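You operate a simulated robot arm through the tools that you are given. There is no shell and no other tool. Be economical: measure what you need, move in short steps, check, and stop when the job is done.

You are at the controls of a simulated robot arm. One attempt, no reset.

Task
Oil the top of the setting block with the felt dabber.
Fine: switch the gauge off; oil from the tin, over the whole top; dabber back, lid back on. All else stays. Set down upright: felt dabber. A coat counts when it lies all over at full strength: go over it till it gets no stronger.

Only the result counts: the job must be done as asked and must still hold three seconds after the hand-in. Knocking over, shifting, dropping, spilling or breaking anything else fails it. A push-on lid holds only when it is set on centred and level and pressed home; a screw cap is set on level and turned clockwise until tight.

Robot
A 5-joint arm with a two-finger parallel gripper, fixed in place. Base frame: the origin is at the foot of the arm, x ahead of it, y to its left, z up; the work surface is at about z = 0. Lengths are in mm, angles in degrees, forces in N, time in s.
With the tool pointing down near the work surface it reaches from about 260 to 600 mm from the base axis. Its first joint turns from -66.0 to 66.0 degrees. The tool tilts only in the upright plane through the base axis and itself; it spins freely about its own axis. Payload 1.57 kg.
The tool frame sits at the grasp point between the pads (the TCP): z along the fingers, y along the line on which they close. The tips reach 30 mm beyond it. The gripper opens to 80 mm. The fingers are 17 mm wide and 12 mm thick; the gripper's body (40 by 82 mm) begins 80 mm behind the TCP.
Orientation is that of the tool frame in the base frame, as a unit quaternion [w, x, y, z]. With the fingers straight down and closing along the base's y, the tool's x points along the base's -x, its y along +y and its z along -z.

Tools
- The arm moves only by the tool jog_arm. Its argument "motion" is a list of rows, each a list of 3 entries, a list of its own where there are three numbers: the finger opening in cm, from 0 to 8, then the shift along the tool's x, y, z in cm, then the turn, a rotation vector about the tool's x, y, z in degrees. In form: [[claw, [x, y, z], [ax, ay, az]], ...]. A call has 1 to 10 rows; each row is the pose to reach, as a shift and turn from the pose commanded when the call began, along the tool's axes at that moment. A row lasts 0.2 s, in which the tool goes at most 50 mm and 8.6 degrees; a call with a longer step from one row to the next is refused whole, and so is a gripper value outside its range. Where a pose cannot be reached the arm comes as near as it can. A force on the tool above 40 N (or 10 N above the force at the start of the call, whichever is more), or a blocked arm, ends the call early, and 0.2 s more pass. Each finger travels about 153 mm/s and halts on what it meets, pressing with about 22 N; the grip force reading is that of the motor and also rises with nothing between the fingers. The clock runs only during rows and for 0.2 s after the last one: add rows that repeat a pose to give the fingers time. The reply holds the time, the measured pose of the TCP, the force on the tool along the base axes, the opening and the grip force, in the units named above and with some noise, with the torque about the TCP (base axes, N m) and any sound that the robot's microphone picked up.
- Cameras (640 x 400 px; columns grow to the right, rows downward): "scene" is fixed at [15.3, 374.9, 538.3]; the picture's right is [-0.92, -0.39, 0.00], its down [-0.16, 0.39, -0.91] and it looks along [0.35, -0.84, -0.42] (base axes); focal length 320 px, centre (320, 200). "wrist" rides on the gripper at [72, -7, -122] in the tool frame; the picture's right is [0.09, 1.00, 0.00], its down [-0.84, 0.08, -0.54] and it looks along [-0.54, 0.05, 0.84] (tool axes); focal length 238 px, centre (320, 200). There is no depth. A picture from a camera that has moved, and an enlarged one, comes with that camera's place and axes in the base frame and with its lens.
- get_image(camera): a new picture of that camera. The clock stands still meanwhile.
- close_up(camera, box): a new picture of the part [left, top, right, bottom] of that camera's present view, enlarged. The clock stands still meanwhile.
- finish_job(): hands the job in; it is judged then, once.

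Go step by step. Nothing tells you positions but the pictures and the camera data: compare them with the known pose of the tool, close in by small moves and look again before you grip or let go. The budget is 120 turns and 68 pictures, counting those below and the enlarged ones. Unless the task says otherwise, let go and move clear before handing in.

The tools are called after "Call:" by a JSON object that holds its "api" and its "payload". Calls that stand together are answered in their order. jog_arm: Moves the arm, as the interface text tells. Its arguments: {"type":"object","properties":{"motion":{"type":"array","items":{"type":"array"}}},"required":["motion"]} The other tools are called the same way: get_image (camera) takes a picture; close_up (camera, box) takes an enlarged picture of a part of a camera's view; finish_job () hands the job in.

At the start:

```text
clock: 0.0
tool_pos: [435.8, -118.2, 326.6]
orientation: [0.0, 0.0, 1.0, 0.0]
contact_force: [0.2, -0.8, -0.7]
moment: [-0.01, -0.02, 0.0]
opening: 80.0
finger_force: 0.1
```

scene: 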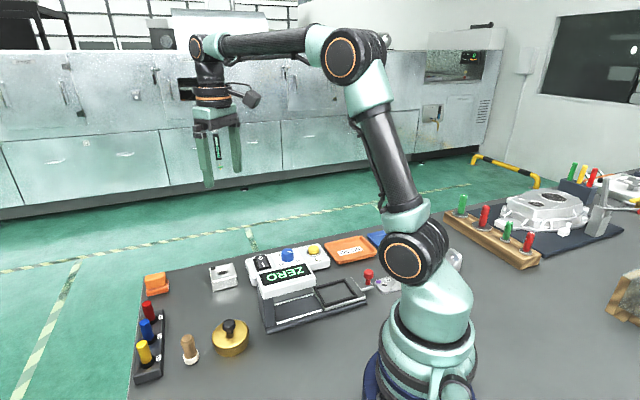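
wrist: 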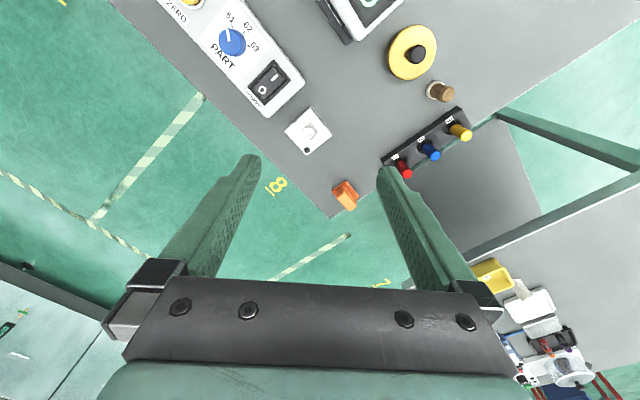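

I see the table with a gauge, a tin with a knob lid, a dabber-like piece and several bystanders. I'll look closer to identify them first.

Call:
{"api": "close_up", "payload": {"camera": "scene", "box": [130, 225, 290, 385]}}

Call:
{"api": "close_up", "payload": {"camera": "scene", "box": [230, 220, 410, 340]}}

Call:
{"api": "close_up", "payload": {"camera": "wrist", "box": [160, 0, 480, 220]}}

```text
2.50 times, centred on (210, 305) of scene
camera zoom: at [15.3, 374.9, 538.3], right [-0.92, -0.39, 0.0], down [-0.16, 0.39, -0.91], along [0.35, -0.84, -0.42], focal length 799 px, centre (595, -62)
```

zoom: 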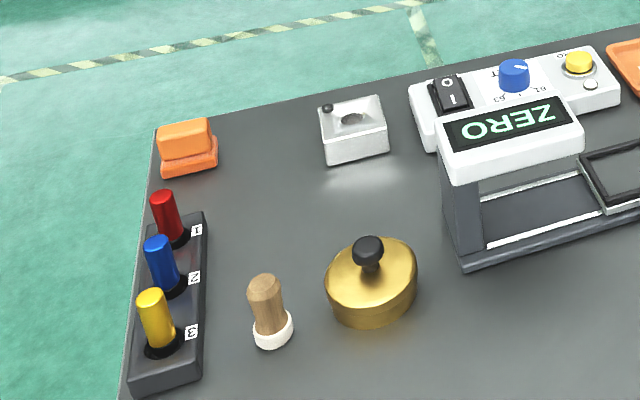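

```text
3.33 times, centred on (320, 280) of scene
camera zoom: at [15.3, 374.9, 538.3], right [-0.92, -0.39, 0.0], down [-0.16, 0.39, -0.91], along [0.35, -0.84, -0.42], focal length 1065 px, centre (320, -67)
```

zoom: 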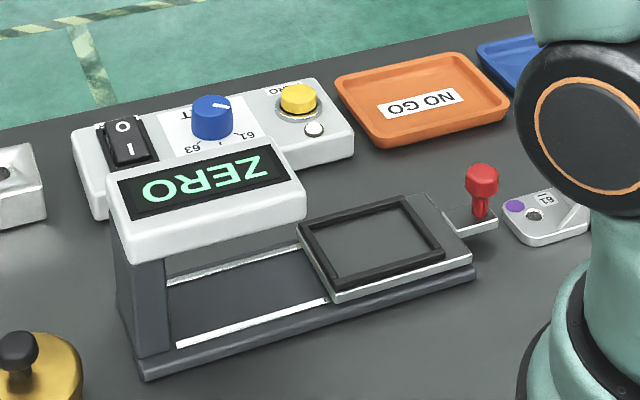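

```text
1.82 times, centred on (320, 110) of wrist
camera zoom: at [363.5, -125.6, 449.4], right [-0.09, 1.0, 0.0], down [0.84, 0.08, 0.54], along [0.54, 0.05, -0.84], focal length 433 px, centre (320, 364)
```

zoom: 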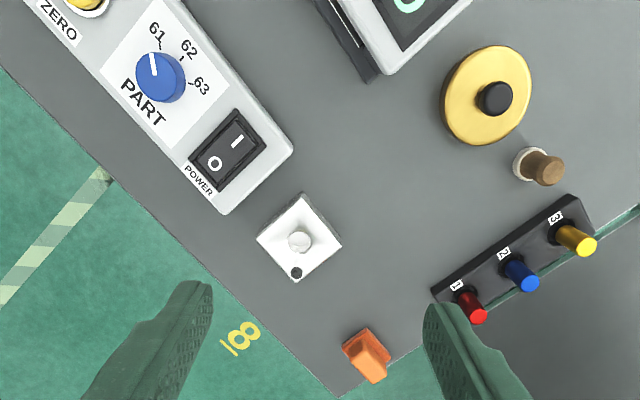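

The silver block with the hole ahead of the arm looks like the setting block, the brass tin has a knobbed lid, and the dabber stands beside it. The gauge's rocker is around (419,-205); I'll go over it for a closer look.

Call:
{"api": "jog_arm", "payload": {"motion": [[6, [0.4, -2.2, 3.2], [0, 0, 0]], [4, [0.8, -4.4, 6.4], [0, 0, 0]], [2, [1.2, -6.6, 9.6], [0, 0, 0]], [0, [1.7, -8.7, 13.0], [0, 0, 0]], [0, [1.7, -8.7, 13.0], [0, 0, 0]]]}}

Call:
{"api": "get_image", "payload": {"camera": "wrist"}}

Call:
{"api": "close_up", "payload": {"camera": "scene", "box": [200, 220, 340, 310]}}

```text
clock: 1.2
tool_pos: [419.4, -207.4, 196.2]
orientation: [0.001, 0.0, 1.0, 0.0]
contact_force: [0.7, 0.5, -0.1]
moment: [-0.01, 0.01, -0.01]
opening: 0.1
finger_force: 21.5
```

```text
62 pictures are left
camera wrist: at [347.2, -214.5, 318.9], right [-0.09, 1.0, 0.0], down [0.84, 0.08, 0.54], along [0.54, 0.05, -0.84], focal length 238 px, centre (320, 200)
```

wrist: 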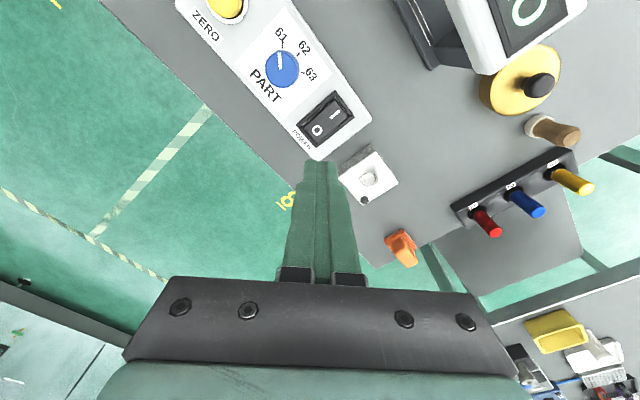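

```text
4.44 times, centred on (270, 265) of scene
camera zoom: at [15.3, 374.9, 538.3], right [-0.92, -0.39, 0.0], down [-0.16, 0.39, -0.91], along [0.35, -0.84, -0.42], focal length 1420 px, centre (542, -89)
```

zoom: 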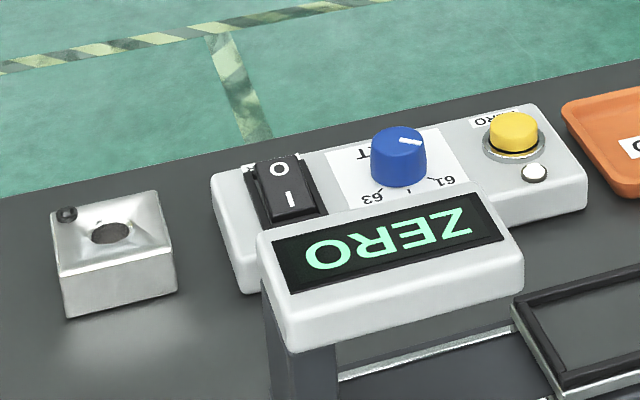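

The rocker top is about z=45, with its "O" end near (428,-211); the screen is still on. I'll line the closed fingers up with the rocker and come lower.

Call:
{"api": "jog_arm", "payload": {"motion": [[0, [-0.2, -0.1, 1.7], [0, 0, 8.4]], [0, [-0.4, -0.2, 3.4], [0, 0, 16.8]], [0, [-0.6, -0.3, 5.1], [0, 0, 25.2]], [0, [-0.8, -0.4, 6.8], [0, 0, 33.6]], [0, [-0.96, -0.46, 8.6], [0, 0, 42]], [0, [-0.96, -0.46, 8.6], [0, 0, 42]]]}}

Call:
{"api": "get_image", "payload": {"camera": "wrist"}}

Call:
{"api": "close_up", "payload": {"camera": "scene", "box": [200, 210, 340, 300]}}

```text
clock: 2.6
tool_pos: [427.8, -209.9, 110.6]
orientation: [0.0, 0.359, 0.933, 0.0]
contact_force: [-0.7, -0.2, -0.8]
moment: [0.03, 0.0, 0.0]
opening: 0.0
finger_force: 21.0
```

```text
60 pictures are left
camera wrist: at [369.7, -167.1, 233.7], right [0.6, 0.8, 0.0], down [0.67, -0.5, 0.54], along [0.43, -0.32, -0.84], focal length 238 px, centre (320, 200)
```

wrist: 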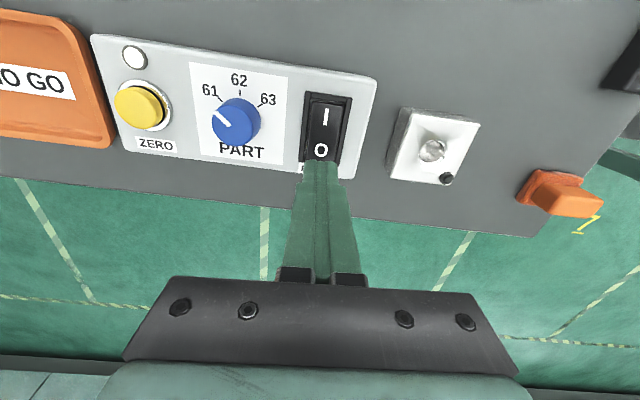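

```text
4.44 times, centred on (270, 255) of scene
camera zoom: at [15.3, 374.9, 538.3], right [-0.92, -0.39, 0.0], down [-0.16, 0.39, -0.91], along [0.35, -0.84, -0.42], focal length 1420 px, centre (542, -44)
```

zoom: 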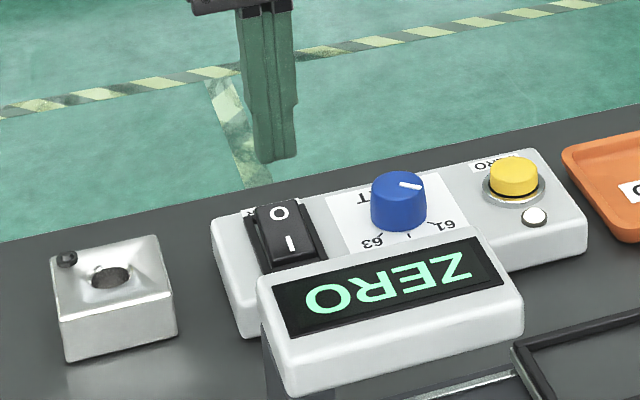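

The fingertips hang directly over the "O" end. I'll press straight down on it with small steps.

Call:
{"api": "jog_arm", "payload": {"motion": [[0, [-0.1, 0, 1.5], [0, 0, 0]], [0, [-0.1, 0, 2.8], [0, 0, 0]], [0, [-0.1, 0, 3.3], [0, 0, 0]], [0, [-0.1, 0, 3.7], [0, 0, 0]], [0, [-0.1, 0, 4.1], [0, 0, 0]], [0, [-0.1, 0, 4.4], [0, 0, 0]]]}}

Call:
{"api": "close_up", "payload": {"camera": "scene", "box": [200, 210, 340, 300]}}

```text
clock: 4.0
tool_pos: [428.9, -212.2, 68.5]
orientation: [0.001, 0.359, 0.933, 0.001]
contact_force: [-9.0, 1.0, 32.7]
moment: [0.26, 0.44, 0.13]
opening: 0.0
finger_force: 21.8
```

```text
4.44 times, centred on (270, 255) of scene
camera zoom: at [15.1, 375.0, 538.2], right [-0.92, -0.39, 0.0], down [-0.16, 0.39, -0.91], along [0.35, -0.84, -0.42], focal length 1420 px, centre (542, -44)
```

zoom: 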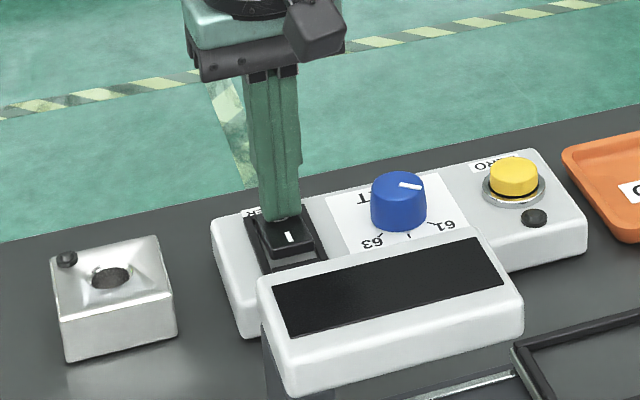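

The gauge is off now. I'll lift straight up, then turn back and swing over to the tin.

Call:
{"api": "jog_arm", "payload": {"motion": [[0, [0, 0, -4.5], [0, 0, 0]], [0, [0, 0, -9], [0, 0, 0]], [0, [0, 0, -13.2], [0, 0, 0]], [0, [0, 0, -14], [0, 0, -8.4]], [0, [0, 0, -14], [0, 0, -16.8]], [0, [0, 0, -14], [0, 0, -25.2]], [0, [0, 0, -14], [0, 0, -33.6]], [0, [0, 0, -14], [0, 0, -42]]]}}

Call:
{"api": "close_up", "payload": {"camera": "scene", "box": [200, 210, 340, 300]}}

```text
clock: 5.8
tool_pos: [429.2, -210.8, 207.4]
orientation: [0.0, -0.002, 1.0, 0.0]
contact_force: [0.2, 1.1, 0.6]
moment: [0.01, 0.01, 0.0]
opening: 0.2
finger_force: 21.2
```

```text
4.44 times, centred on (270, 255) of scene
camera zoom: at [15.3, 374.9, 538.3], right [-0.92, -0.39, 0.0], down [-0.16, 0.39, -0.91], along [0.35, -0.84, -0.42], focal length 1420 px, centre (542, -44)
```

zoom: 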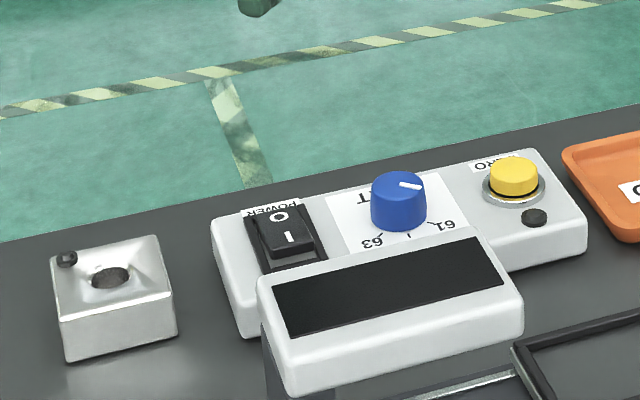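

Off and stable. Next I'll fly over to the tin at a safe height.

Call:
{"api": "jog_arm", "payload": {"motion": [[0, [1.2, 3.8, 0], [0, 0, 0]], [1, [2.5, 7.6, 0], [0, 0, 0]], [2, [3.7, 11.3, 0], [0, 0, 0]], [3, [5.0, 15.1, 0], [0, 0, 0]], [4, [6.2, 18.9, 0], [0, 0, 0]], [5, [7.4, 22.6, 0], [0, 0, 0]], [5, [7.4, 22.6, 0], [0, 0, 0]]]}}

Call:
{"api": "get_image", "payload": {"camera": "wrist"}}

Call:
{"api": "get_image", "payload": {"camera": "scene"}}

```text
clock: 7.4
tool_pos: [354.8, 15.7, 205.2]
orientation: [0.0, 0.001, 1.0, 0.0]
contact_force: [-0.3, 0.1, -0.5]
moment: [0.0, 0.0, -0.01]
opening: 49.9
finger_force: 0.0
```

```text
56 pictures are left
camera wrist: at [282.3, 9.1, 327.3], right [-0.09, 1.0, 0.0], down [0.84, 0.08, 0.54], along [0.54, 0.05, -0.84], focal length 238 px, centre (320, 200)
```

wrist: 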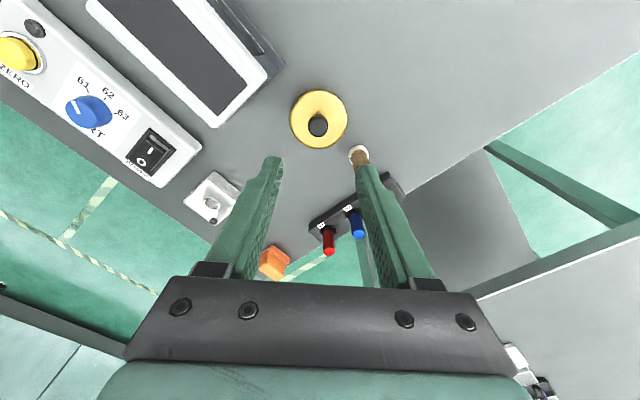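

```text
55 pictures are left
```

scene: 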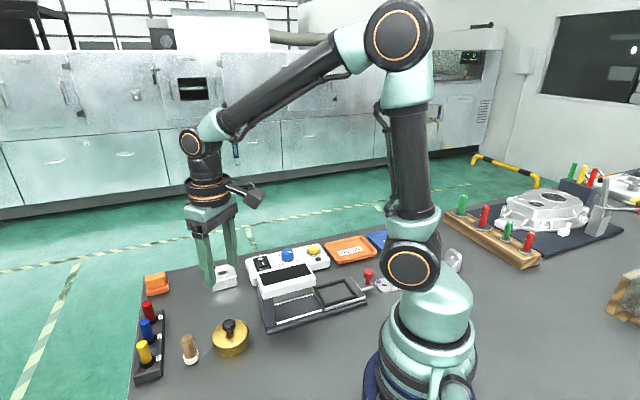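

The tin lid's knob top is about (356,13.5,58). I'll look closer to get the lid height and knob shape.

Call:
{"api": "close_up", "payload": {"camera": "scene", "box": [170, 300, 270, 370]}}

Call:
{"api": "close_up", "payload": {"camera": "wrist", "box": [260, 70, 420, 200]}}

```text
5.71 times, centred on (220, 335) of scene
camera zoom: at [15.3, 374.9, 538.3], right [-0.92, -0.39, 0.0], down [-0.16, 0.39, -0.91], along [0.35, -0.84, -0.42], focal length 1826 px, centre (891, -571)
```

zoom: 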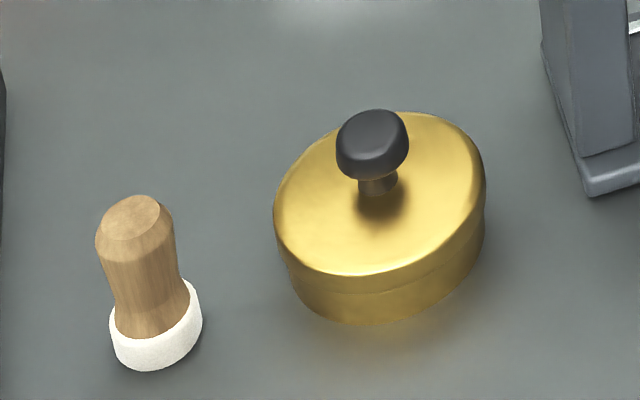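

```text
3.08 times, centred on (340, 135) of wrist
camera zoom: at [282.3, 9.1, 327.3], right [-0.09, 1.0, 0.0], down [0.84, 0.08, 0.54], along [0.54, 0.05, -0.84], focal length 733 px, centre (258, 400)
```

zoom: 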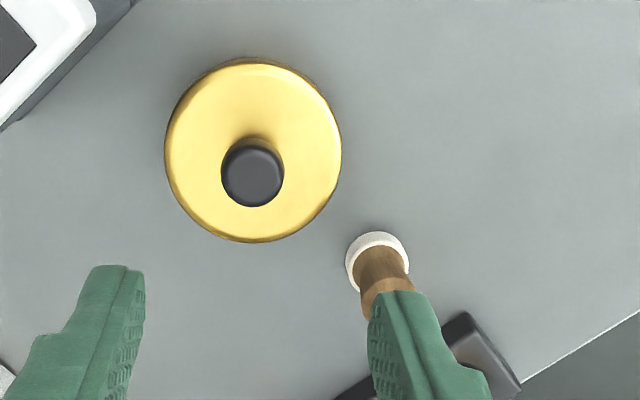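

Knob head is ~23 mm wide at z≈47–60, lid top ≈30. I'll descend with the fingers astride the knob.

Call:
{"api": "jog_arm", "payload": {"motion": [[5, [-0.12, -0.2, 4], [0, 0, 0]], [5, [-0.12, -0.2, 8], [0, 0, 0]], [5, [-0.12, -0.2, 11], [0, 0, 0]], [5, [-0.12, -0.2, 12.5], [0, 0, 0]], [5, [-0.12, -0.2, 12.5], [0, 0, 0]]]}}

Call:
{"api": "close_up", "payload": {"camera": "wrist", "box": [200, 80, 440, 220]}}

Call:
{"api": "close_up", "payload": {"camera": "scene", "box": [170, 280, 290, 370]}}

```text
clock: 8.6
tool_pos: [356.0, 13.0, 80.9]
orientation: [0.0, 0.0, 1.0, 0.0]
contact_force: [-0.3, -0.9, 0.5]
moment: [-0.01, 0.0, 0.02]
opening: 50.2
finger_force: 0.1
```

```text
2.67 times, centred on (320, 150) of wrist
camera zoom: at [284.0, 5.7, 202.7], right [-0.09, 1.0, 0.0], down [0.84, 0.08, 0.54], along [0.54, 0.05, -0.84], focal length 636 px, centre (320, 333)
```

zoom: 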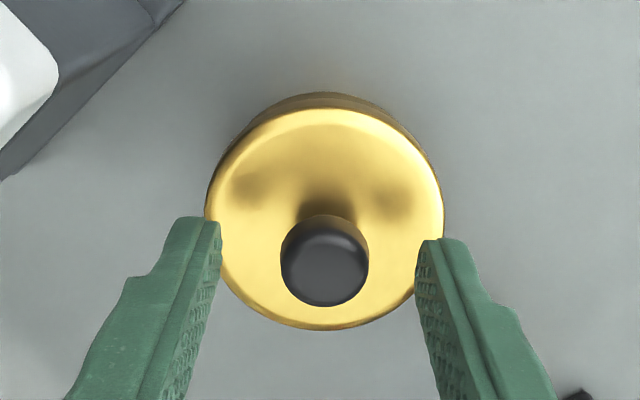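

```text
4.44 times, centred on (230, 325) of scene
camera zoom: at [15.3, 374.9, 538.3], right [-0.92, -0.39, 0.0], down [-0.16, 0.39, -0.91], along [0.35, -0.84, -0.42], focal length 1420 px, centre (720, -356)
```

zoom: 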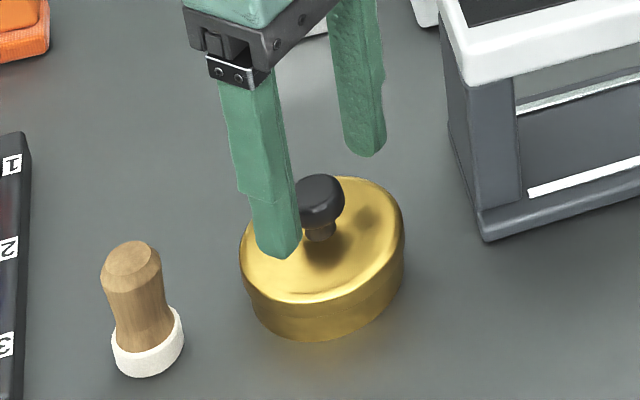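

The knob is centred between the fingers. I'll go down 15 mm and close.

Call:
{"api": "jog_arm", "payload": {"motion": [[5, [0, 0.05, 1.0], [0, 0, 0]], [5, [0, 0.05, 1.5], [0, 0, 0]], [4, [0, 0.05, 1.5], [0, 0, 0]], [3, [0, 0.05, 1.5], [0, 0, 0]], [1.8, [0, 0.05, 1.5], [0, 0, 0]], [1.8, [0, 0.05, 1.5], [0, 0, 0]]]}}

```text
clock: 10.0
tool_pos: [355.3, 12.3, 65.2]
orientation: [0.0, 0.0, 1.0, 0.0]
contact_force: [-0.6, -0.5, 1.5]
moment: [0.0, -0.01, -0.02]
opening: 23.2
finger_force: 21.6
heard: snap
```

The knob is gripped (23 mm); a snap was heard. I'll lift slowly a little and look.

Call:
{"api": "jog_arm", "payload": {"motion": [[1.8, [0, 0, -0.2], [0, 0, 0]], [1.8, [0, 0, -0.5], [0, 0, 0]], [1.8, [0, 0, -0.9], [0, 0, 0]], [1.8, [0, 0, -1.3], [0, 0, 0]]]}}

Call:
{"api": "close_up", "payload": {"camera": "scene", "box": [170, 280, 290, 370]}}

```text
clock: 11.0
tool_pos: [355.5, 13.2, 80.1]
orientation: [0.0, 0.0, 1.0, 0.0]
contact_force: [-0.3, 0.8, -0.3]
moment: [0.02, 0.01, 0.0]
opening: 23.1
finger_force: 21.6
```

```text
4.44 times, centred on (230, 325) of scene
camera zoom: at [15.3, 374.9, 538.3], right [-0.92, -0.39, 0.0], down [-0.16, 0.39, -0.91], along [0.35, -0.84, -0.42], focal length 1420 px, centre (720, -356)
```

zoom: 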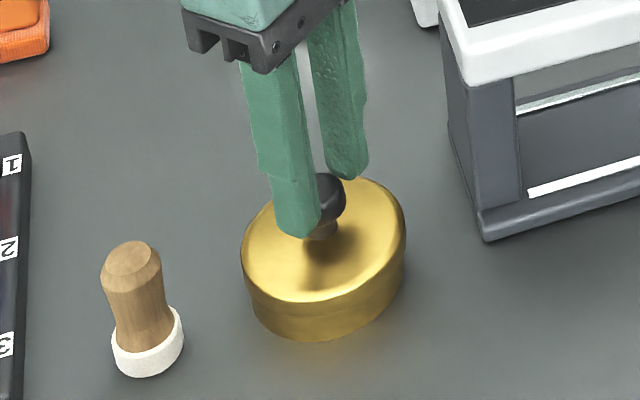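

The fingers slid up the knob and the lid stayed on. I'll regrip lower and pull only a few millimetres to read the load.

Call:
{"api": "jog_arm", "payload": {"motion": [[3.5, [0, 0, 0], [0, 0, 0]], [4, [0, 0.03, 0.8], [0, 0, 0]], [4, [0, 0.03, 1.5], [0, 0, 0]], [4, [0, 0.03, 1.65], [0, 0, 0]], [3, [0, 0.03, 1.65], [0, 0, 0]], [1.5, [0, 0.03, 1.65], [0, 0, 0]], [1.5, [0, 0.03, 1.65], [0, 0, 0]], [1.5, [0, 0.03, 1.65], [0, 0, 0]]]}}

Call:
{"api": "jog_arm", "payload": {"motion": [[1.5, [0, 0, -0.1], [0, 0, 0]], [1.5, [0, 0, -0.2], [0, 0, 0]]]}}

Call:
{"api": "close_up", "payload": {"camera": "scene", "box": [170, 280, 290, 370]}}

```text
clock: 12.8
tool_pos: [356.4, 14.2, 62.7]
orientation: [0.0, 0.0, 1.0, 0.0]
contact_force: [-0.6, -0.6, 0.4]
moment: [0.0, -0.02, 0.0]
opening: 22.9
finger_force: 21.7
```

```text
clock: 13.4
tool_pos: [356.0, 12.6, 64.8]
orientation: [0.0, -0.001, 1.0, 0.0]
contact_force: [0.2, -0.4, 0.2]
moment: [0.0, 0.0, -0.01]
opening: 23.1
finger_force: 22.2
```

```text
4.44 times, centred on (230, 325) of scene
camera zoom: at [15.3, 374.9, 538.3], right [-0.92, -0.39, 0.0], down [-0.16, 0.39, -0.91], along [0.35, -0.84, -0.42], focal length 1420 px, centre (720, -356)
```

zoom: 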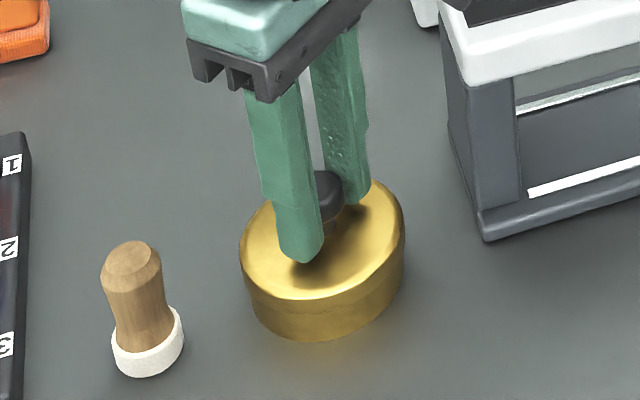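

The lid's front rim seems to have risen a hair with almost no load. I'll keep lifting slowly.

Call:
{"api": "jog_arm", "payload": {"motion": [[1.5, [0, 0, -0.1], [0, 0, 0]], [1.5, [0, 0, -0.2], [0, 0, 0]], [1.5, [0, 0, -0.3], [0, 0, 0]], [1.5, [0, 0, -0.4], [0, 0, 0]], [1.5, [0, 0, -0.5], [0, 0, 0]], [1.5, [0, 0, -0.6], [0, 0, 0]], [1.5, [0, 0, -0.7], [0, 0, 0]], [1.5, [0, 0, -0.8], [0, 0, 0]]]}}

Call:
{"api": "close_up", "payload": {"camera": "scene", "box": [170, 280, 290, 370]}}

```text
clock: 15.2
tool_pos: [356.7, 13.7, 73.6]
orientation: [0.0, 0.0, 1.0, 0.0]
contact_force: [0.4, -0.6, -0.2]
moment: [0.0, 0.02, -0.02]
opening: 22.8
finger_force: 21.7
```

```text
4.44 times, centred on (230, 325) of scene
camera zoom: at [15.3, 374.9, 538.3], right [-0.92, -0.39, 0.0], down [-0.16, 0.39, -0.91], along [0.35, -0.84, -0.42], focal length 1420 px, centre (720, -356)
```

zoom: 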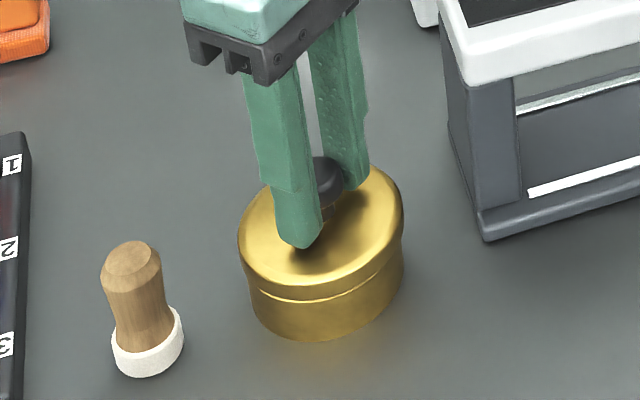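

The lid comes off cleanly. I'll raise it and carry it to the empty table area around (300,92).

Call:
{"api": "jog_arm", "payload": {"motion": [[1.5, [0, 0, -2], [0, 0, 0]], [1.5, [0, 0, -5], [0, 0, 0]], [1.5, [1.2, 1.6, -5], [0, 0, 0]], [1.5, [2.8, 3.9, -5], [0, 0, 0]], [1.5, [4.4, 6.0, -5], [0, 0, 0]], [1.5, [5.6, 7.8, -5], [0, 0, 0]], [1.5, [5.6, 7.8, -5], [0, 0, 0]]]}}

Call:
{"api": "get_image", "payload": {"camera": "wrist"}}

Call:
{"api": "get_image", "payload": {"camera": "scene"}}

```text
clock: 16.8
tool_pos: [302.6, 91.4, 123.3]
orientation: [0.0, 0.001, 1.0, 0.0]
contact_force: [-0.2, -0.7, -0.7]
moment: [0.0, -0.01, 0.01]
opening: 23.5
finger_force: 21.8
```

```text
47 pictures are left
camera wrist: at [229.4, 85.3, 245.7], right [-0.09, 1.0, 0.0], down [0.84, 0.08, 0.54], along [0.54, 0.05, -0.84], focal length 238 px, centre (320, 200)
```

wrist: 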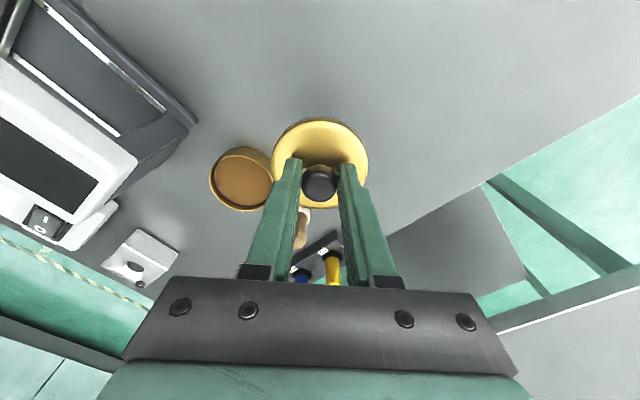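

```text
46 pictures are left
```

scene: 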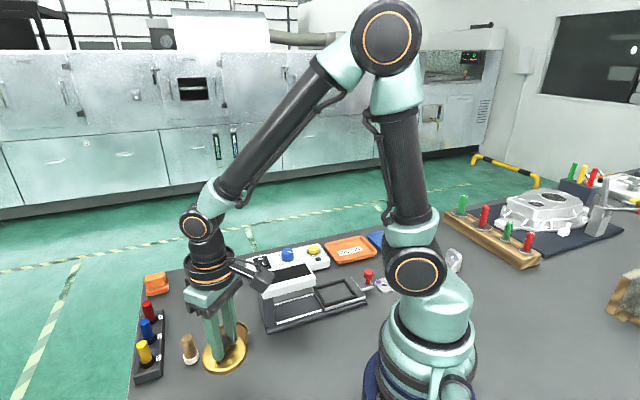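

The tin is open and the spot below is clear. Lowering the lid until it touches.

Call:
{"api": "jog_arm", "payload": {"motion": [[1.5, [0, 0, 3], [0, 0, 0]], [1.5, [0, 0, 5.5], [0, 0, 0]], [1.5, [0, 0, 6.8], [0, 0, 0]], [1.5, [0, 0, 7.0], [0, 0, 0]]]}}

Call:
{"api": "close_up", "payload": {"camera": "scene", "box": [150, 290, 310, 400]}}

```text
clock: 17.8
tool_pos: [301.2, 91.2, 52.0]
orientation: [0.0, 0.0, 1.0, 0.0]
contact_force: [0.2, 0.5, -0.4]
moment: [0.0, 0.01, -0.06]
opening: 23.1
finger_force: 22.3
```

```text
3.64 times, centred on (230, 345) of scene
camera zoom: at [15.3, 374.9, 538.3], right [-0.92, -0.39, 0.0], down [-0.16, 0.39, -0.91], along [0.35, -0.84, -0.42], focal length 1162 px, centre (647, -327)
```

zoom: 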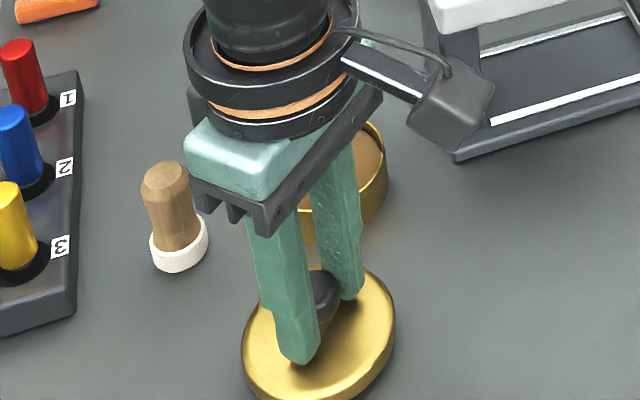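

Not touching yet; lowering in small steps until the force shows.

Call:
{"api": "jog_arm", "payload": {"motion": [[1.5, [0, 0, 0.2], [0, 0, 0]], [1.5, [0, 0, 0.4], [0, 0, 0]], [1.5, [0, 0, 0.6], [0, 0, 0]], [1.5, [0, 0, 0.7], [0, 0, 0]]]}}

```text
clock: 18.8
tool_pos: [300.3, 92.4, 46.5]
orientation: [0.0, -0.001, 1.0, 0.001]
contact_force: [-0.9, 0.4, 0.4]
moment: [0.02, 0.02, 0.03]
opening: 23.2
finger_force: 22.5
```

Call:
{"api": "jog_arm", "payload": {"motion": [[1.5, [0, 0, 0.15], [0, 0, 0]], [1.5, [0, 0, 0.3], [0, 0, 0]]]}}

Call:
{"api": "close_up", "payload": {"camera": "scene", "box": [170, 300, 310, 400]}}

```text
clock: 19.4
tool_pos: [299.3, 92.4, 44.5]
orientation: [0.0, 0.0, 1.0, 0.0]
contact_force: [-0.6, -1.1, -0.7]
moment: [-0.01, 0.01, 0.01]
opening: 23.1
finger_force: 21.6
```

```text
4.00 times, centred on (240, 350) of scene
camera zoom: at [15.3, 374.9, 538.3], right [-0.92, -0.39, 0.0], down [-0.16, 0.39, -0.91], along [0.35, -0.84, -0.42], focal length 1278 px, centre (640, -400)
```

zoom: 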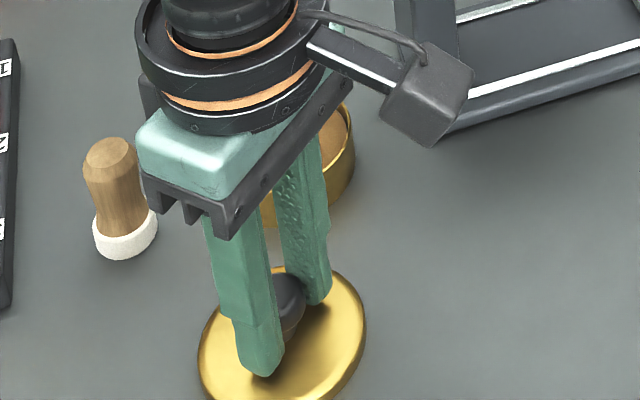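

Call:
{"api": "jog_arm", "payload": {"motion": [[1.5, [0, 0, 0.15], [0, 0, 0]], [1.5, [0, 0, 0.3], [0, 0, 0]]]}}

Call:
{"api": "jog_arm", "payload": {"motion": [[1.5, [0, 0, 0.1], [0, 0, 0]], [1.5, [0, 0, 0.2], [0, 0, 0]]]}}

Call:
{"api": "jog_arm", "payload": {"motion": [[1.5, [0, 0, 0.1], [0, 0, 0]]]}}

```text
clock: 20.0
tool_pos: [302.4, 91.6, 41.6]
orientation: [0.0, 0.0, 1.0, -0.001]
contact_force: [0.1, -0.5, -0.4]
moment: [0.01, 0.01, -0.02]
opening: 23.3
finger_force: 21.7
```

```text
clock: 20.6
tool_pos: [300.1, 90.9, 38.9]
orientation: [-0.001, -0.001, 1.0, 0.0]
contact_force: [-2.0, -0.9, 10.1]
moment: [-0.01, 0.06, -0.02]
opening: 23.0
finger_force: 22.5
```

```text
clock: 21.0
tool_pos: [300.8, 91.5, 37.8]
orientation: [0.001, -0.001, 1.0, 0.0]
contact_force: [-4.8, -1.6, 28.2]
moment: [-0.05, -0.02, 0.0]
opening: 22.9
finger_force: 21.9
```

The lid rests on the table (contact at TCP z≈39.5). I'll unload, open, and lift away toward the dabber.

Call:
{"api": "jog_arm", "payload": {"motion": [[1.5, [0, 0, -0.15], [0, 0, 0]], [3, [0, 0, -0.15], [0, 0, 0]], [4, [0, 0, -0.15], [0, 0, 0]], [4.5, [0, 0, -3], [0, 0, 0]], [4.5, [0, 0, -7], [0, 0, 0]], [4.5, [0, 0, -11], [0, 0, 0]], [4.5, [-1.0, -0.6, -13], [0, 0, 0]], [4.5, [-3.5, -1.2, -13], [0, 0, 0]], [4.5, [-7, -2, -13], [0, 0, 0]], [4.5, [-10.6, -2.0, -13], [0, 0, 0]]]}}

Call:
{"api": "get_image", "payload": {"camera": "wrist"}}

Call:
{"api": "close_up", "payload": {"camera": "scene", "box": [120, 240, 320, 400]}}

```text
clock: 23.2
tool_pos: [408.6, 72.1, 167.6]
orientation: [-0.002, 0.0, 1.0, 0.001]
contact_force: [0.6, -0.4, 1.1]
moment: [-0.01, -0.01, 0.01]
opening: 45.3
finger_force: 0.1
```

```text
43 pictures are left
camera wrist: at [336.0, 64.2, 290.3], right [-0.09, 1.0, 0.0], down [0.84, 0.08, 0.54], along [0.54, 0.05, -0.84], focal length 238 px, centre (320, 200)
```

wrist: 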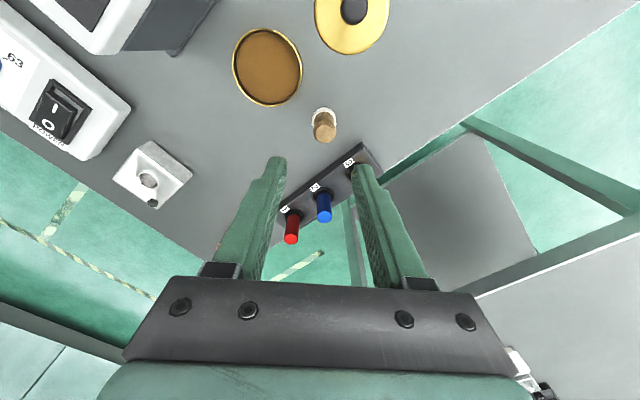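

```text
2.50 times, centred on (220, 320) of scene
camera zoom: at [15.3, 374.9, 538.3], right [-0.92, -0.39, 0.0], down [-0.16, 0.39, -0.91], along [0.35, -0.84, -0.42], focal length 799 px, centre (570, -100)
```

zoom: 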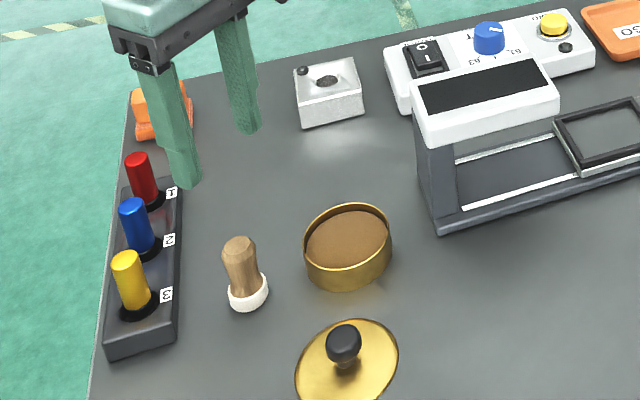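

The oil pad is visible in the open tin; the dabber stands at about (405,74), ~57 mm tall. I'll come down over it and check.

Call:
{"api": "jog_arm", "payload": {"motion": [[4.5, [0.15, 0.1, 3], [0, 0, 0]], [4, [0.3, 0.2, 6], [0, 0, 0]], [4, [0.3, 0.2, 7.5], [0, 0, 0]], [4, [0.3, 0.2, 7.5], [0, 0, 0]]]}}

Call:
{"api": "close_up", "payload": {"camera": "wrist", "box": [220, 60, 440, 210]}}

Call:
{"api": "close_up", "payload": {"camera": "scene", "box": [140, 270, 260, 370]}}

```text
clock: 24.2
tool_pos: [402.0, 74.1, 92.4]
orientation: [0.0, 0.001, 1.0, 0.0]
contact_force: [0.5, 0.3, 0.0]
moment: [0.02, -0.01, -0.02]
opening: 40.1
finger_force: 0.1
```

```text
2.67 times, centred on (330, 135) of wrist
camera zoom: at [330.3, 66.7, 214.2], right [-0.09, 1.0, 0.0], down [0.84, 0.08, 0.54], along [0.54, 0.05, -0.84], focal length 636 px, centre (293, 373)
```

zoom: 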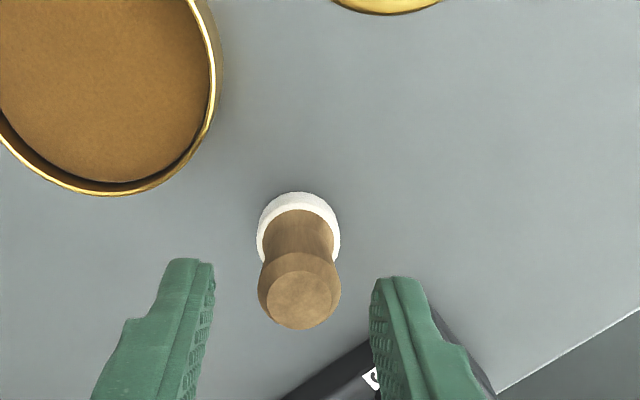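

```text
4.00 times, centred on (200, 320) of scene
camera zoom: at [15.3, 374.9, 538.3], right [-0.92, -0.39, 0.0], down [-0.16, 0.39, -0.91], along [0.35, -0.84, -0.42], focal length 1278 px, centre (800, -280)
```

zoom: 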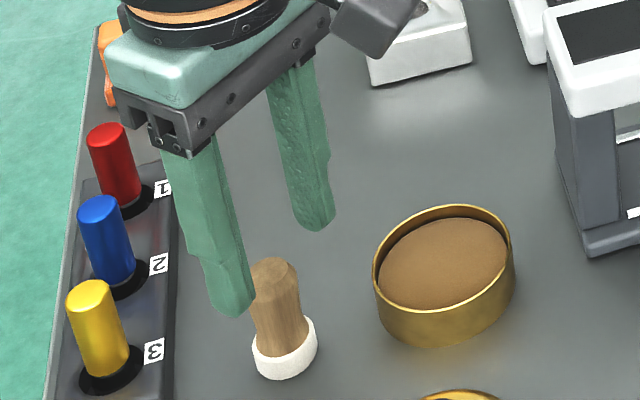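

The dabber is about 2 mm left-of-base (+y) and a few mm ahead of the TCP. I'll correct, go down to z≈52 and close.

Call:
{"api": "jog_arm", "payload": {"motion": [[4, [-0.35, 0.2, 0], [0, 0, 0]], [4, [-0.35, 0.2, 2], [0, 0, 0]], [4, [-0.35, 0.2, 4], [0, 0, 0]], [3, [-0.35, 0.2, 4], [0, 0, 0]], [2.3, [-0.35, 0.2, 4], [0, 0, 0]], [1, [-0.35, 0.2, 4], [0, 0, 0]], [1, [-0.35, 0.2, 4], [0, 0, 0]]]}}

Call:
{"api": "close_up", "payload": {"camera": "wrist", "box": [220, 60, 440, 210]}}

```text
clock: 25.8
tool_pos: [407.3, 76.0, 53.6]
orientation: [0.001, 0.0, 1.0, 0.0]
contact_force: [-0.6, -2.2, 6.1]
moment: [-0.04, 0.06, 0.03]
opening: 19.8
finger_force: 22.1
```

```text
2.67 times, centred on (330, 135) of wrist
camera zoom: at [335.4, 68.4, 175.0], right [-0.09, 1.0, 0.0], down [0.84, 0.08, 0.54], along [0.54, 0.05, -0.84], focal length 636 px, centre (293, 373)
```

zoom: 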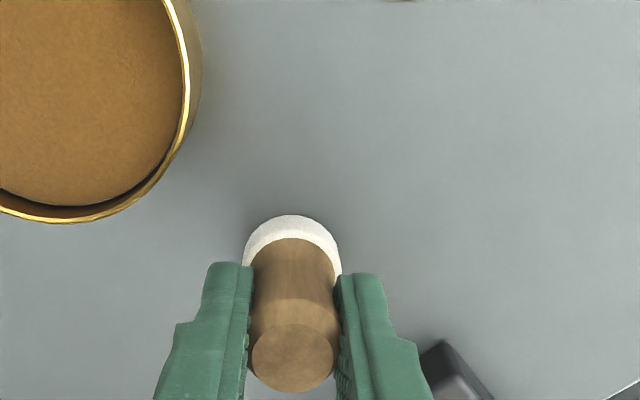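

The dabber is held, about 20 mm wide. I'll lift it and carry it over the tin.

Call:
{"api": "jog_arm", "payload": {"motion": [[1, [0, 0, -1], [0, 0, 0]], [1, [0, 0, -4], [0, 0, 0]], [1, [0, 0, -6], [0, 0, 0]], [1, [1.7, -2.1, -6], [0, 0, 0]], [1, [3.4, -4.2, -6], [0, 0, 0]], [1, [5.15, -6.2, -6], [0, 0, 0]], [1, [5.15, -6.2, -5], [0, 0, 0]]]}}

Call:
{"api": "get_image", "payload": {"camera": "wrist"}}

Call:
{"api": "close_up", "payload": {"camera": "scene", "box": [140, 270, 300, 400]}}

```text
clock: 27.4
tool_pos: [354.9, 13.4, 102.1]
orientation: [0.0, 0.0, 1.0, -0.001]
contact_force: [-0.4, -0.3, -0.1]
moment: [-0.02, -0.01, 0.0]
opening: 20.8
finger_force: 21.5
```

```text
38 pictures are left
camera wrist: at [282.8, 7.6, 224.9], right [-0.09, 1.0, 0.0], down [0.84, 0.08, 0.54], along [0.54, 0.05, -0.84], focal length 238 px, centre (320, 200)
```

wrist: 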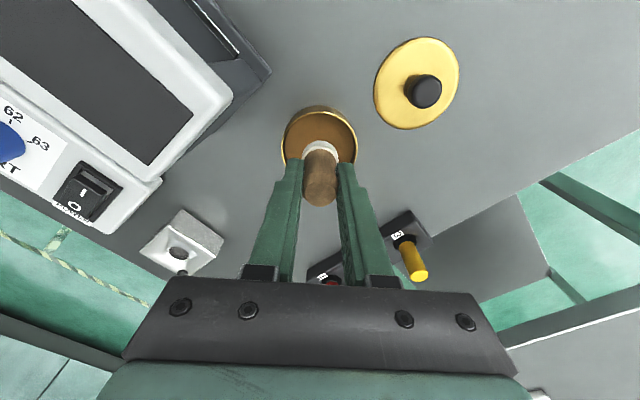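

```text
3.08 times, centred on (220, 335) of scene
camera zoom: at [15.3, 374.9, 538.3], right [-0.92, -0.39, 0.0], down [-0.16, 0.39, -0.91], along [0.35, -0.84, -0.42], focal length 983 px, centre (628, -215)
```

zoom: 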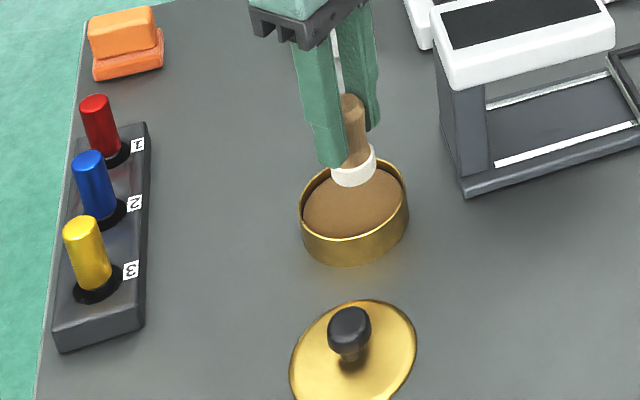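

The felt hangs over the oil pad. Lowering gently until contact.

Call:
{"api": "jog_arm", "payload": {"motion": [[1, [-0.05, 0, 1.2], [0, 0, 0]], [1, [-0.05, 0, 2.4], [0, 0, 0]], [1, [-0.05, 0, 2.6], [0, 0, 0]]]}}

Call:
{"api": "jog_arm", "payload": {"motion": [[1, [0, 0, 0.15], [0, 0, 0]], [1, [0, 0, 0.3], [0, 0, 0]]]}}

Call:
{"api": "jog_arm", "payload": {"motion": [[1, [0, 0, 0.15], [0, 0, 0]], [1, [0, 0, 0.3], [0, 0, 0]]]}}

```text
clock: 28.2
tool_pos: [356.2, 14.8, 76.1]
orientation: [-0.001, 0.0, 1.0, 0.0]
contact_force: [-0.1, 0.4, -1.0]
moment: [0.01, 0.02, 0.01]
opening: 20.8
finger_force: 22.2
```

```text
clock: 28.8
tool_pos: [354.9, 15.0, 73.5]
orientation: [0.001, -0.001, 1.0, 0.0]
contact_force: [0.6, 0.3, 0.1]
moment: [0.01, 0.02, 0.02]
opening: 20.8
finger_force: 21.9
```

```text
clock: 29.4
tool_pos: [355.5, 14.0, 71.4]
orientation: [0.001, 0.0, 1.0, 0.0]
contact_force: [0.2, 0.1, 1.0]
moment: [-0.01, 0.01, 0.0]
opening: 20.7
finger_force: 21.9
```

Call:
{"api": "jog_arm", "payload": {"motion": [[1, [0, 0, 0.15], [0, 0, 0]], [1, [0, 0, 0.2], [0, 0, 0]]]}}

Call:
{"api": "jog_arm", "payload": {"motion": [[1, [0, 0, 0.1], [0, 0, 0]], [1, [0, 0, 0.2], [0, 0, 0]]]}}

Call:
{"api": "close_up", "payload": {"camera": "scene", "box": [180, 290, 280, 370]}}

```text
clock: 30.0
tool_pos: [356.4, 14.6, 69.6]
orientation: [0.001, 0.0, 1.0, 0.0]
contact_force: [-6.1, 2.1, 24.6]
moment: [0.18, 0.2, 0.05]
opening: 20.7
finger_force: 22.7
```

```text
clock: 30.4
tool_pos: [356.5, 13.7, 69.2]
orientation: [0.001, 0.0, 1.0, 0.0]
contact_force: [-2.9, -0.1, 9.2]
moment: [0.01, 0.07, 0.01]
opening: 20.4
finger_force: 21.9
stopped in row 2: the force on the tool passed its limit at 44 N (the readings are from after the stop); the commanded pose is now the measured one
```

```text
5.00 times, centred on (230, 330) of scene
camera zoom: at [15.3, 374.9, 538.3], right [-0.92, -0.39, 0.0], down [-0.16, 0.39, -0.91], along [0.35, -0.84, -0.42], focal length 1597 px, centre (770, -450)
```

zoom: 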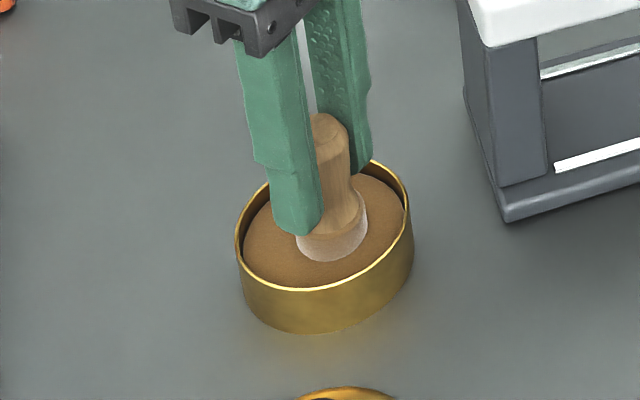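

The felt touched the pad and has soaked up oil. I'll raise it and carry it over the setting block at about (495,-136), staying high.

Call:
{"api": "jog_arm", "payload": {"motion": [[1, [0, 0, -2], [0, 0, 0]], [1, [0, 0, -5], [0, 0, 0]], [1, [0, 0, -7.5], [0, 0, 0]], [1, [-2.8, -3.0, -7.5], [0, 0, 0]], [1, [-5.6, -6.0, -7.5], [0, 0, 0]], [1, [-8.4, -9.0, -7.5], [0, 0, 0]], [1, [-11.2, -12.0, -7.5], [0, 0, 0]], [1, [-13.9, -15.0, -7.5], [0, 0, 0]], [1, [-13.9, -15.0, -7.5], [0, 0, 0]]]}}

Call:
{"api": "close_up", "payload": {"camera": "wrist", "box": [200, 70, 440, 220]}}

Call:
{"api": "close_up", "payload": {"camera": "scene", "box": [160, 200, 280, 300]}}

```text
clock: 32.4
tool_pos: [495.8, -136.9, 144.7]
orientation: [0.001, -0.001, 1.0, 0.0]
contact_force: [-0.3, 0.1, -0.3]
moment: [0.0, 0.01, 0.01]
opening: 20.7
finger_force: 22.6
```

```text
2.67 times, centred on (320, 145) of wrist
camera zoom: at [423.2, -142.9, 267.0], right [-0.09, 1.0, 0.0], down [0.84, 0.08, 0.54], along [0.54, 0.05, -0.84], focal length 636 px, centre (320, 347)
```

zoom: 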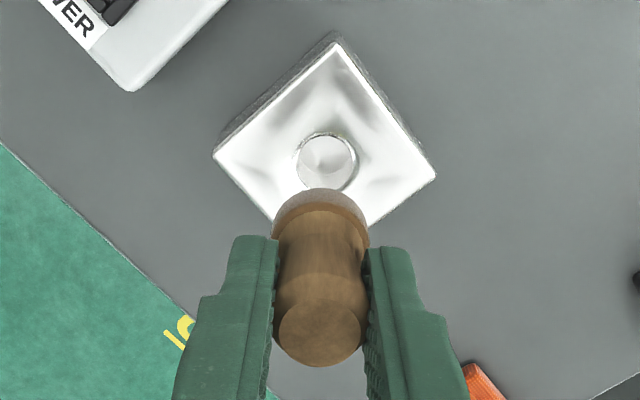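

```text
4.00 times, centred on (220, 250) of scene
camera zoom: at [15.3, 374.9, 538.3], right [-0.92, -0.39, 0.0], down [-0.16, 0.39, -0.91], along [0.35, -0.84, -0.42], focal length 1278 px, centre (720, 0)
```

zoom: 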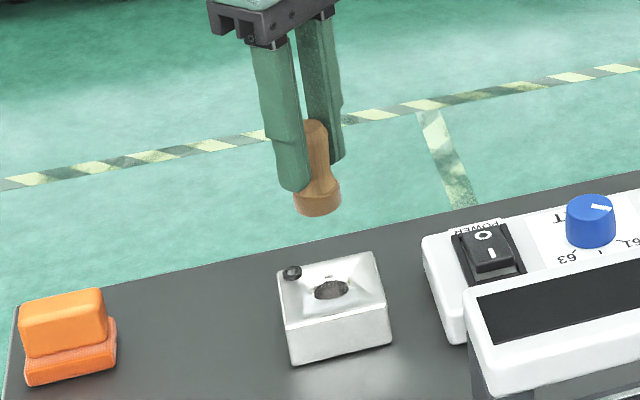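

The felt is brown with oil; the block is a 58 mm square standing on its diagonal, centre about (494,-135), top ≈34. I'll zoom on the black thing at its corner before stroking.

Call:
{"api": "close_up", "payload": {"camera": "scene", "box": [222, 254, 264, 294]}}

```text
10.00 times, centred on (243, 274) of scene
camera zoom: at [15.3, 374.9, 538.3], right [-0.92, -0.39, 0.0], down [-0.16, 0.39, -0.91], along [0.35, -0.84, -0.42], focal length 3195 px, centre (1090, -540)
```

zoom: 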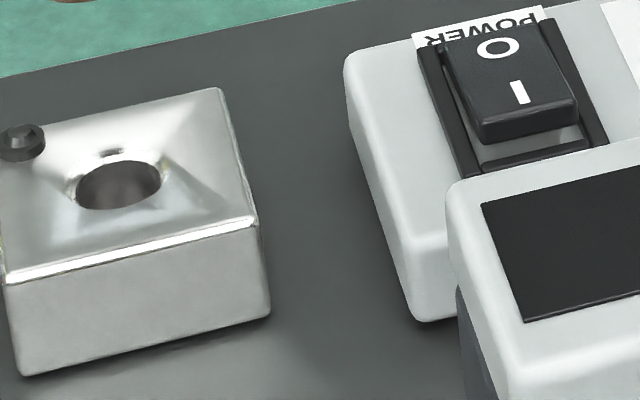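

Call:
{"api": "close_up", "payload": {"camera": "scene", "box": [208, 250, 264, 296]}}

```text
8.70 times, centred on (236, 273) of scene
camera zoom: at [15.3, 374.9, 538.3], right [-0.92, -0.39, 0.0], down [-0.16, 0.39, -0.91], along [0.35, -0.84, -0.42], focal length 2778 px, centre (1050, -435)
```

zoom: 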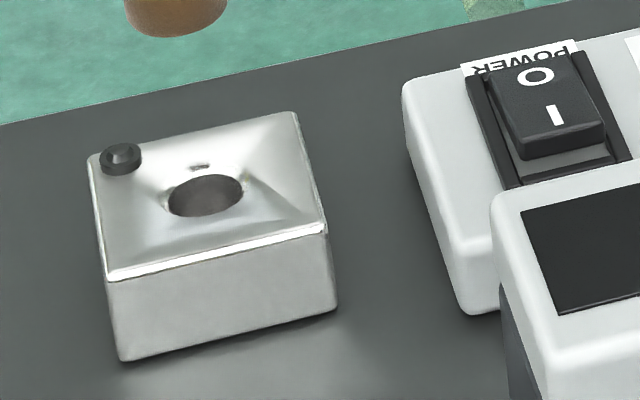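

A small raised black screw head sits ~12 mm inside the far (+x) corner at about (523,-134); I'll stroke around it. First find contact height at the centre.

Call:
{"api": "jog_arm", "payload": {"motion": [[1, [0.15, 0.1, 2.5], [0, 0, 0]], [1, [0.15, 0.1, 5.0], [0, 0, 0]], [1, [0.15, 0.1, 5.4], [0, 0, 0]], [1, [0.15, 0.1, 5.5], [0, 0, 0]]]}}

Call:
{"api": "close_up", "payload": {"camera": "scene", "box": [200, 230, 270, 290]}}

```text
clock: 33.4
tool_pos: [494.8, -135.5, 87.9]
orientation: [0.001, 0.0, 1.0, 0.0]
contact_force: [0.3, 0.1, 1.0]
moment: [-0.01, 0.01, 0.01]
opening: 20.8
finger_force: 21.8
```

```text
6.67 times, centred on (235, 260) of scene
camera zoom: at [15.3, 374.9, 538.3], right [-0.92, -0.39, 0.0], down [-0.16, 0.39, -0.91], along [0.35, -0.84, -0.42], focal length 2130 px, centre (887, -200)
```

zoom: 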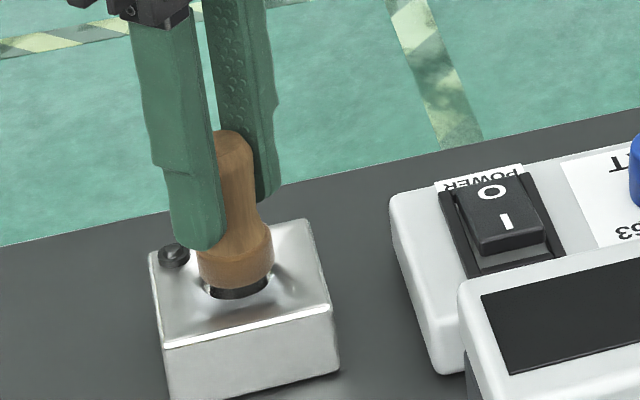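

Call:
{"api": "jog_arm", "payload": {"motion": [[1, [0, 0, 0.1], [0, 0, 0]], [1, [0, 0, 0.2], [0, 0, 0]]]}}

Call:
{"api": "jog_arm", "payload": {"motion": [[1, [0, 0, 0.1], [0, 0, 0]]]}}

Call:
{"api": "jog_arm", "payload": {"motion": [[1, [0, 0, 0.1], [0, 0, 0]]]}}

Call:
{"api": "jog_arm", "payload": {"motion": [[1, [0, 0, 0.08], [0, 0, 0]]]}}

```text
clock: 34.0
tool_pos: [494.7, -135.0, 85.7]
orientation: [0.001, 0.0, 1.0, 0.001]
contact_force: [-0.3, -1.1, -0.1]
moment: [-0.02, 0.01, 0.03]
opening: 20.6
finger_force: 22.0
```

```text
clock: 34.4
tool_pos: [495.1, -135.4, 87.2]
orientation: [0.001, 0.0, 1.0, 0.0]
contact_force: [-0.1, 0.7, 0.2]
moment: [0.03, 0.0, -0.01]
opening: 20.6
finger_force: 21.8
```

```text
clock: 34.8
tool_pos: [494.5, -134.2, 85.0]
orientation: [0.001, 0.001, 1.0, -0.001]
contact_force: [-0.3, -0.9, 0.1]
moment: [0.02, -0.05, 0.0]
opening: 20.5
finger_force: 22.1
```

```text
clock: 35.2
tool_pos: [494.1, -135.3, 85.4]
orientation: [0.001, 0.0, 1.0, 0.0]
contact_force: [-0.8, 0.6, 2.0]
moment: [-0.01, 0.03, -0.02]
opening: 20.4
finger_force: 21.8
```

Call:
{"api": "jog_arm", "payload": {"motion": [[1, [0, 0, 0.05], [0, 0, 0]]]}}

Call:
{"api": "close_up", "payload": {"camera": "scene", "box": [200, 230, 270, 290]}}

```text
clock: 35.6
tool_pos: [495.1, -135.9, 84.6]
orientation: [0.003, 0.0, 1.0, 0.0]
contact_force: [-0.7, -0.7, 3.1]
moment: [-0.06, -0.04, -0.03]
opening: 20.7
finger_force: 21.9
```

```text
6.67 times, centred on (235, 260) of scene
camera zoom: at [15.3, 374.9, 538.3], right [-0.92, -0.39, 0.0], down [-0.16, 0.39, -0.91], along [0.35, -0.84, -0.42], focal length 2130 px, centre (887, -200)
```

zoom: 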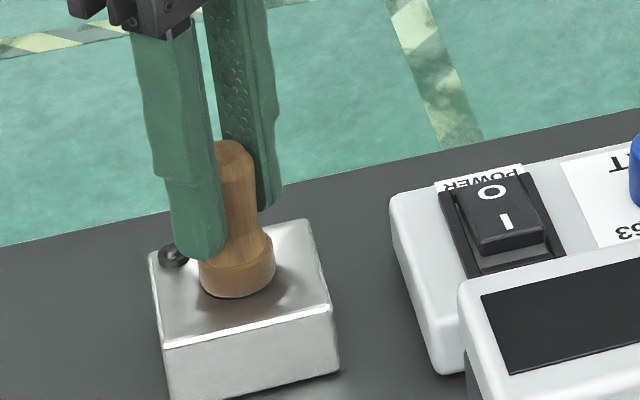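

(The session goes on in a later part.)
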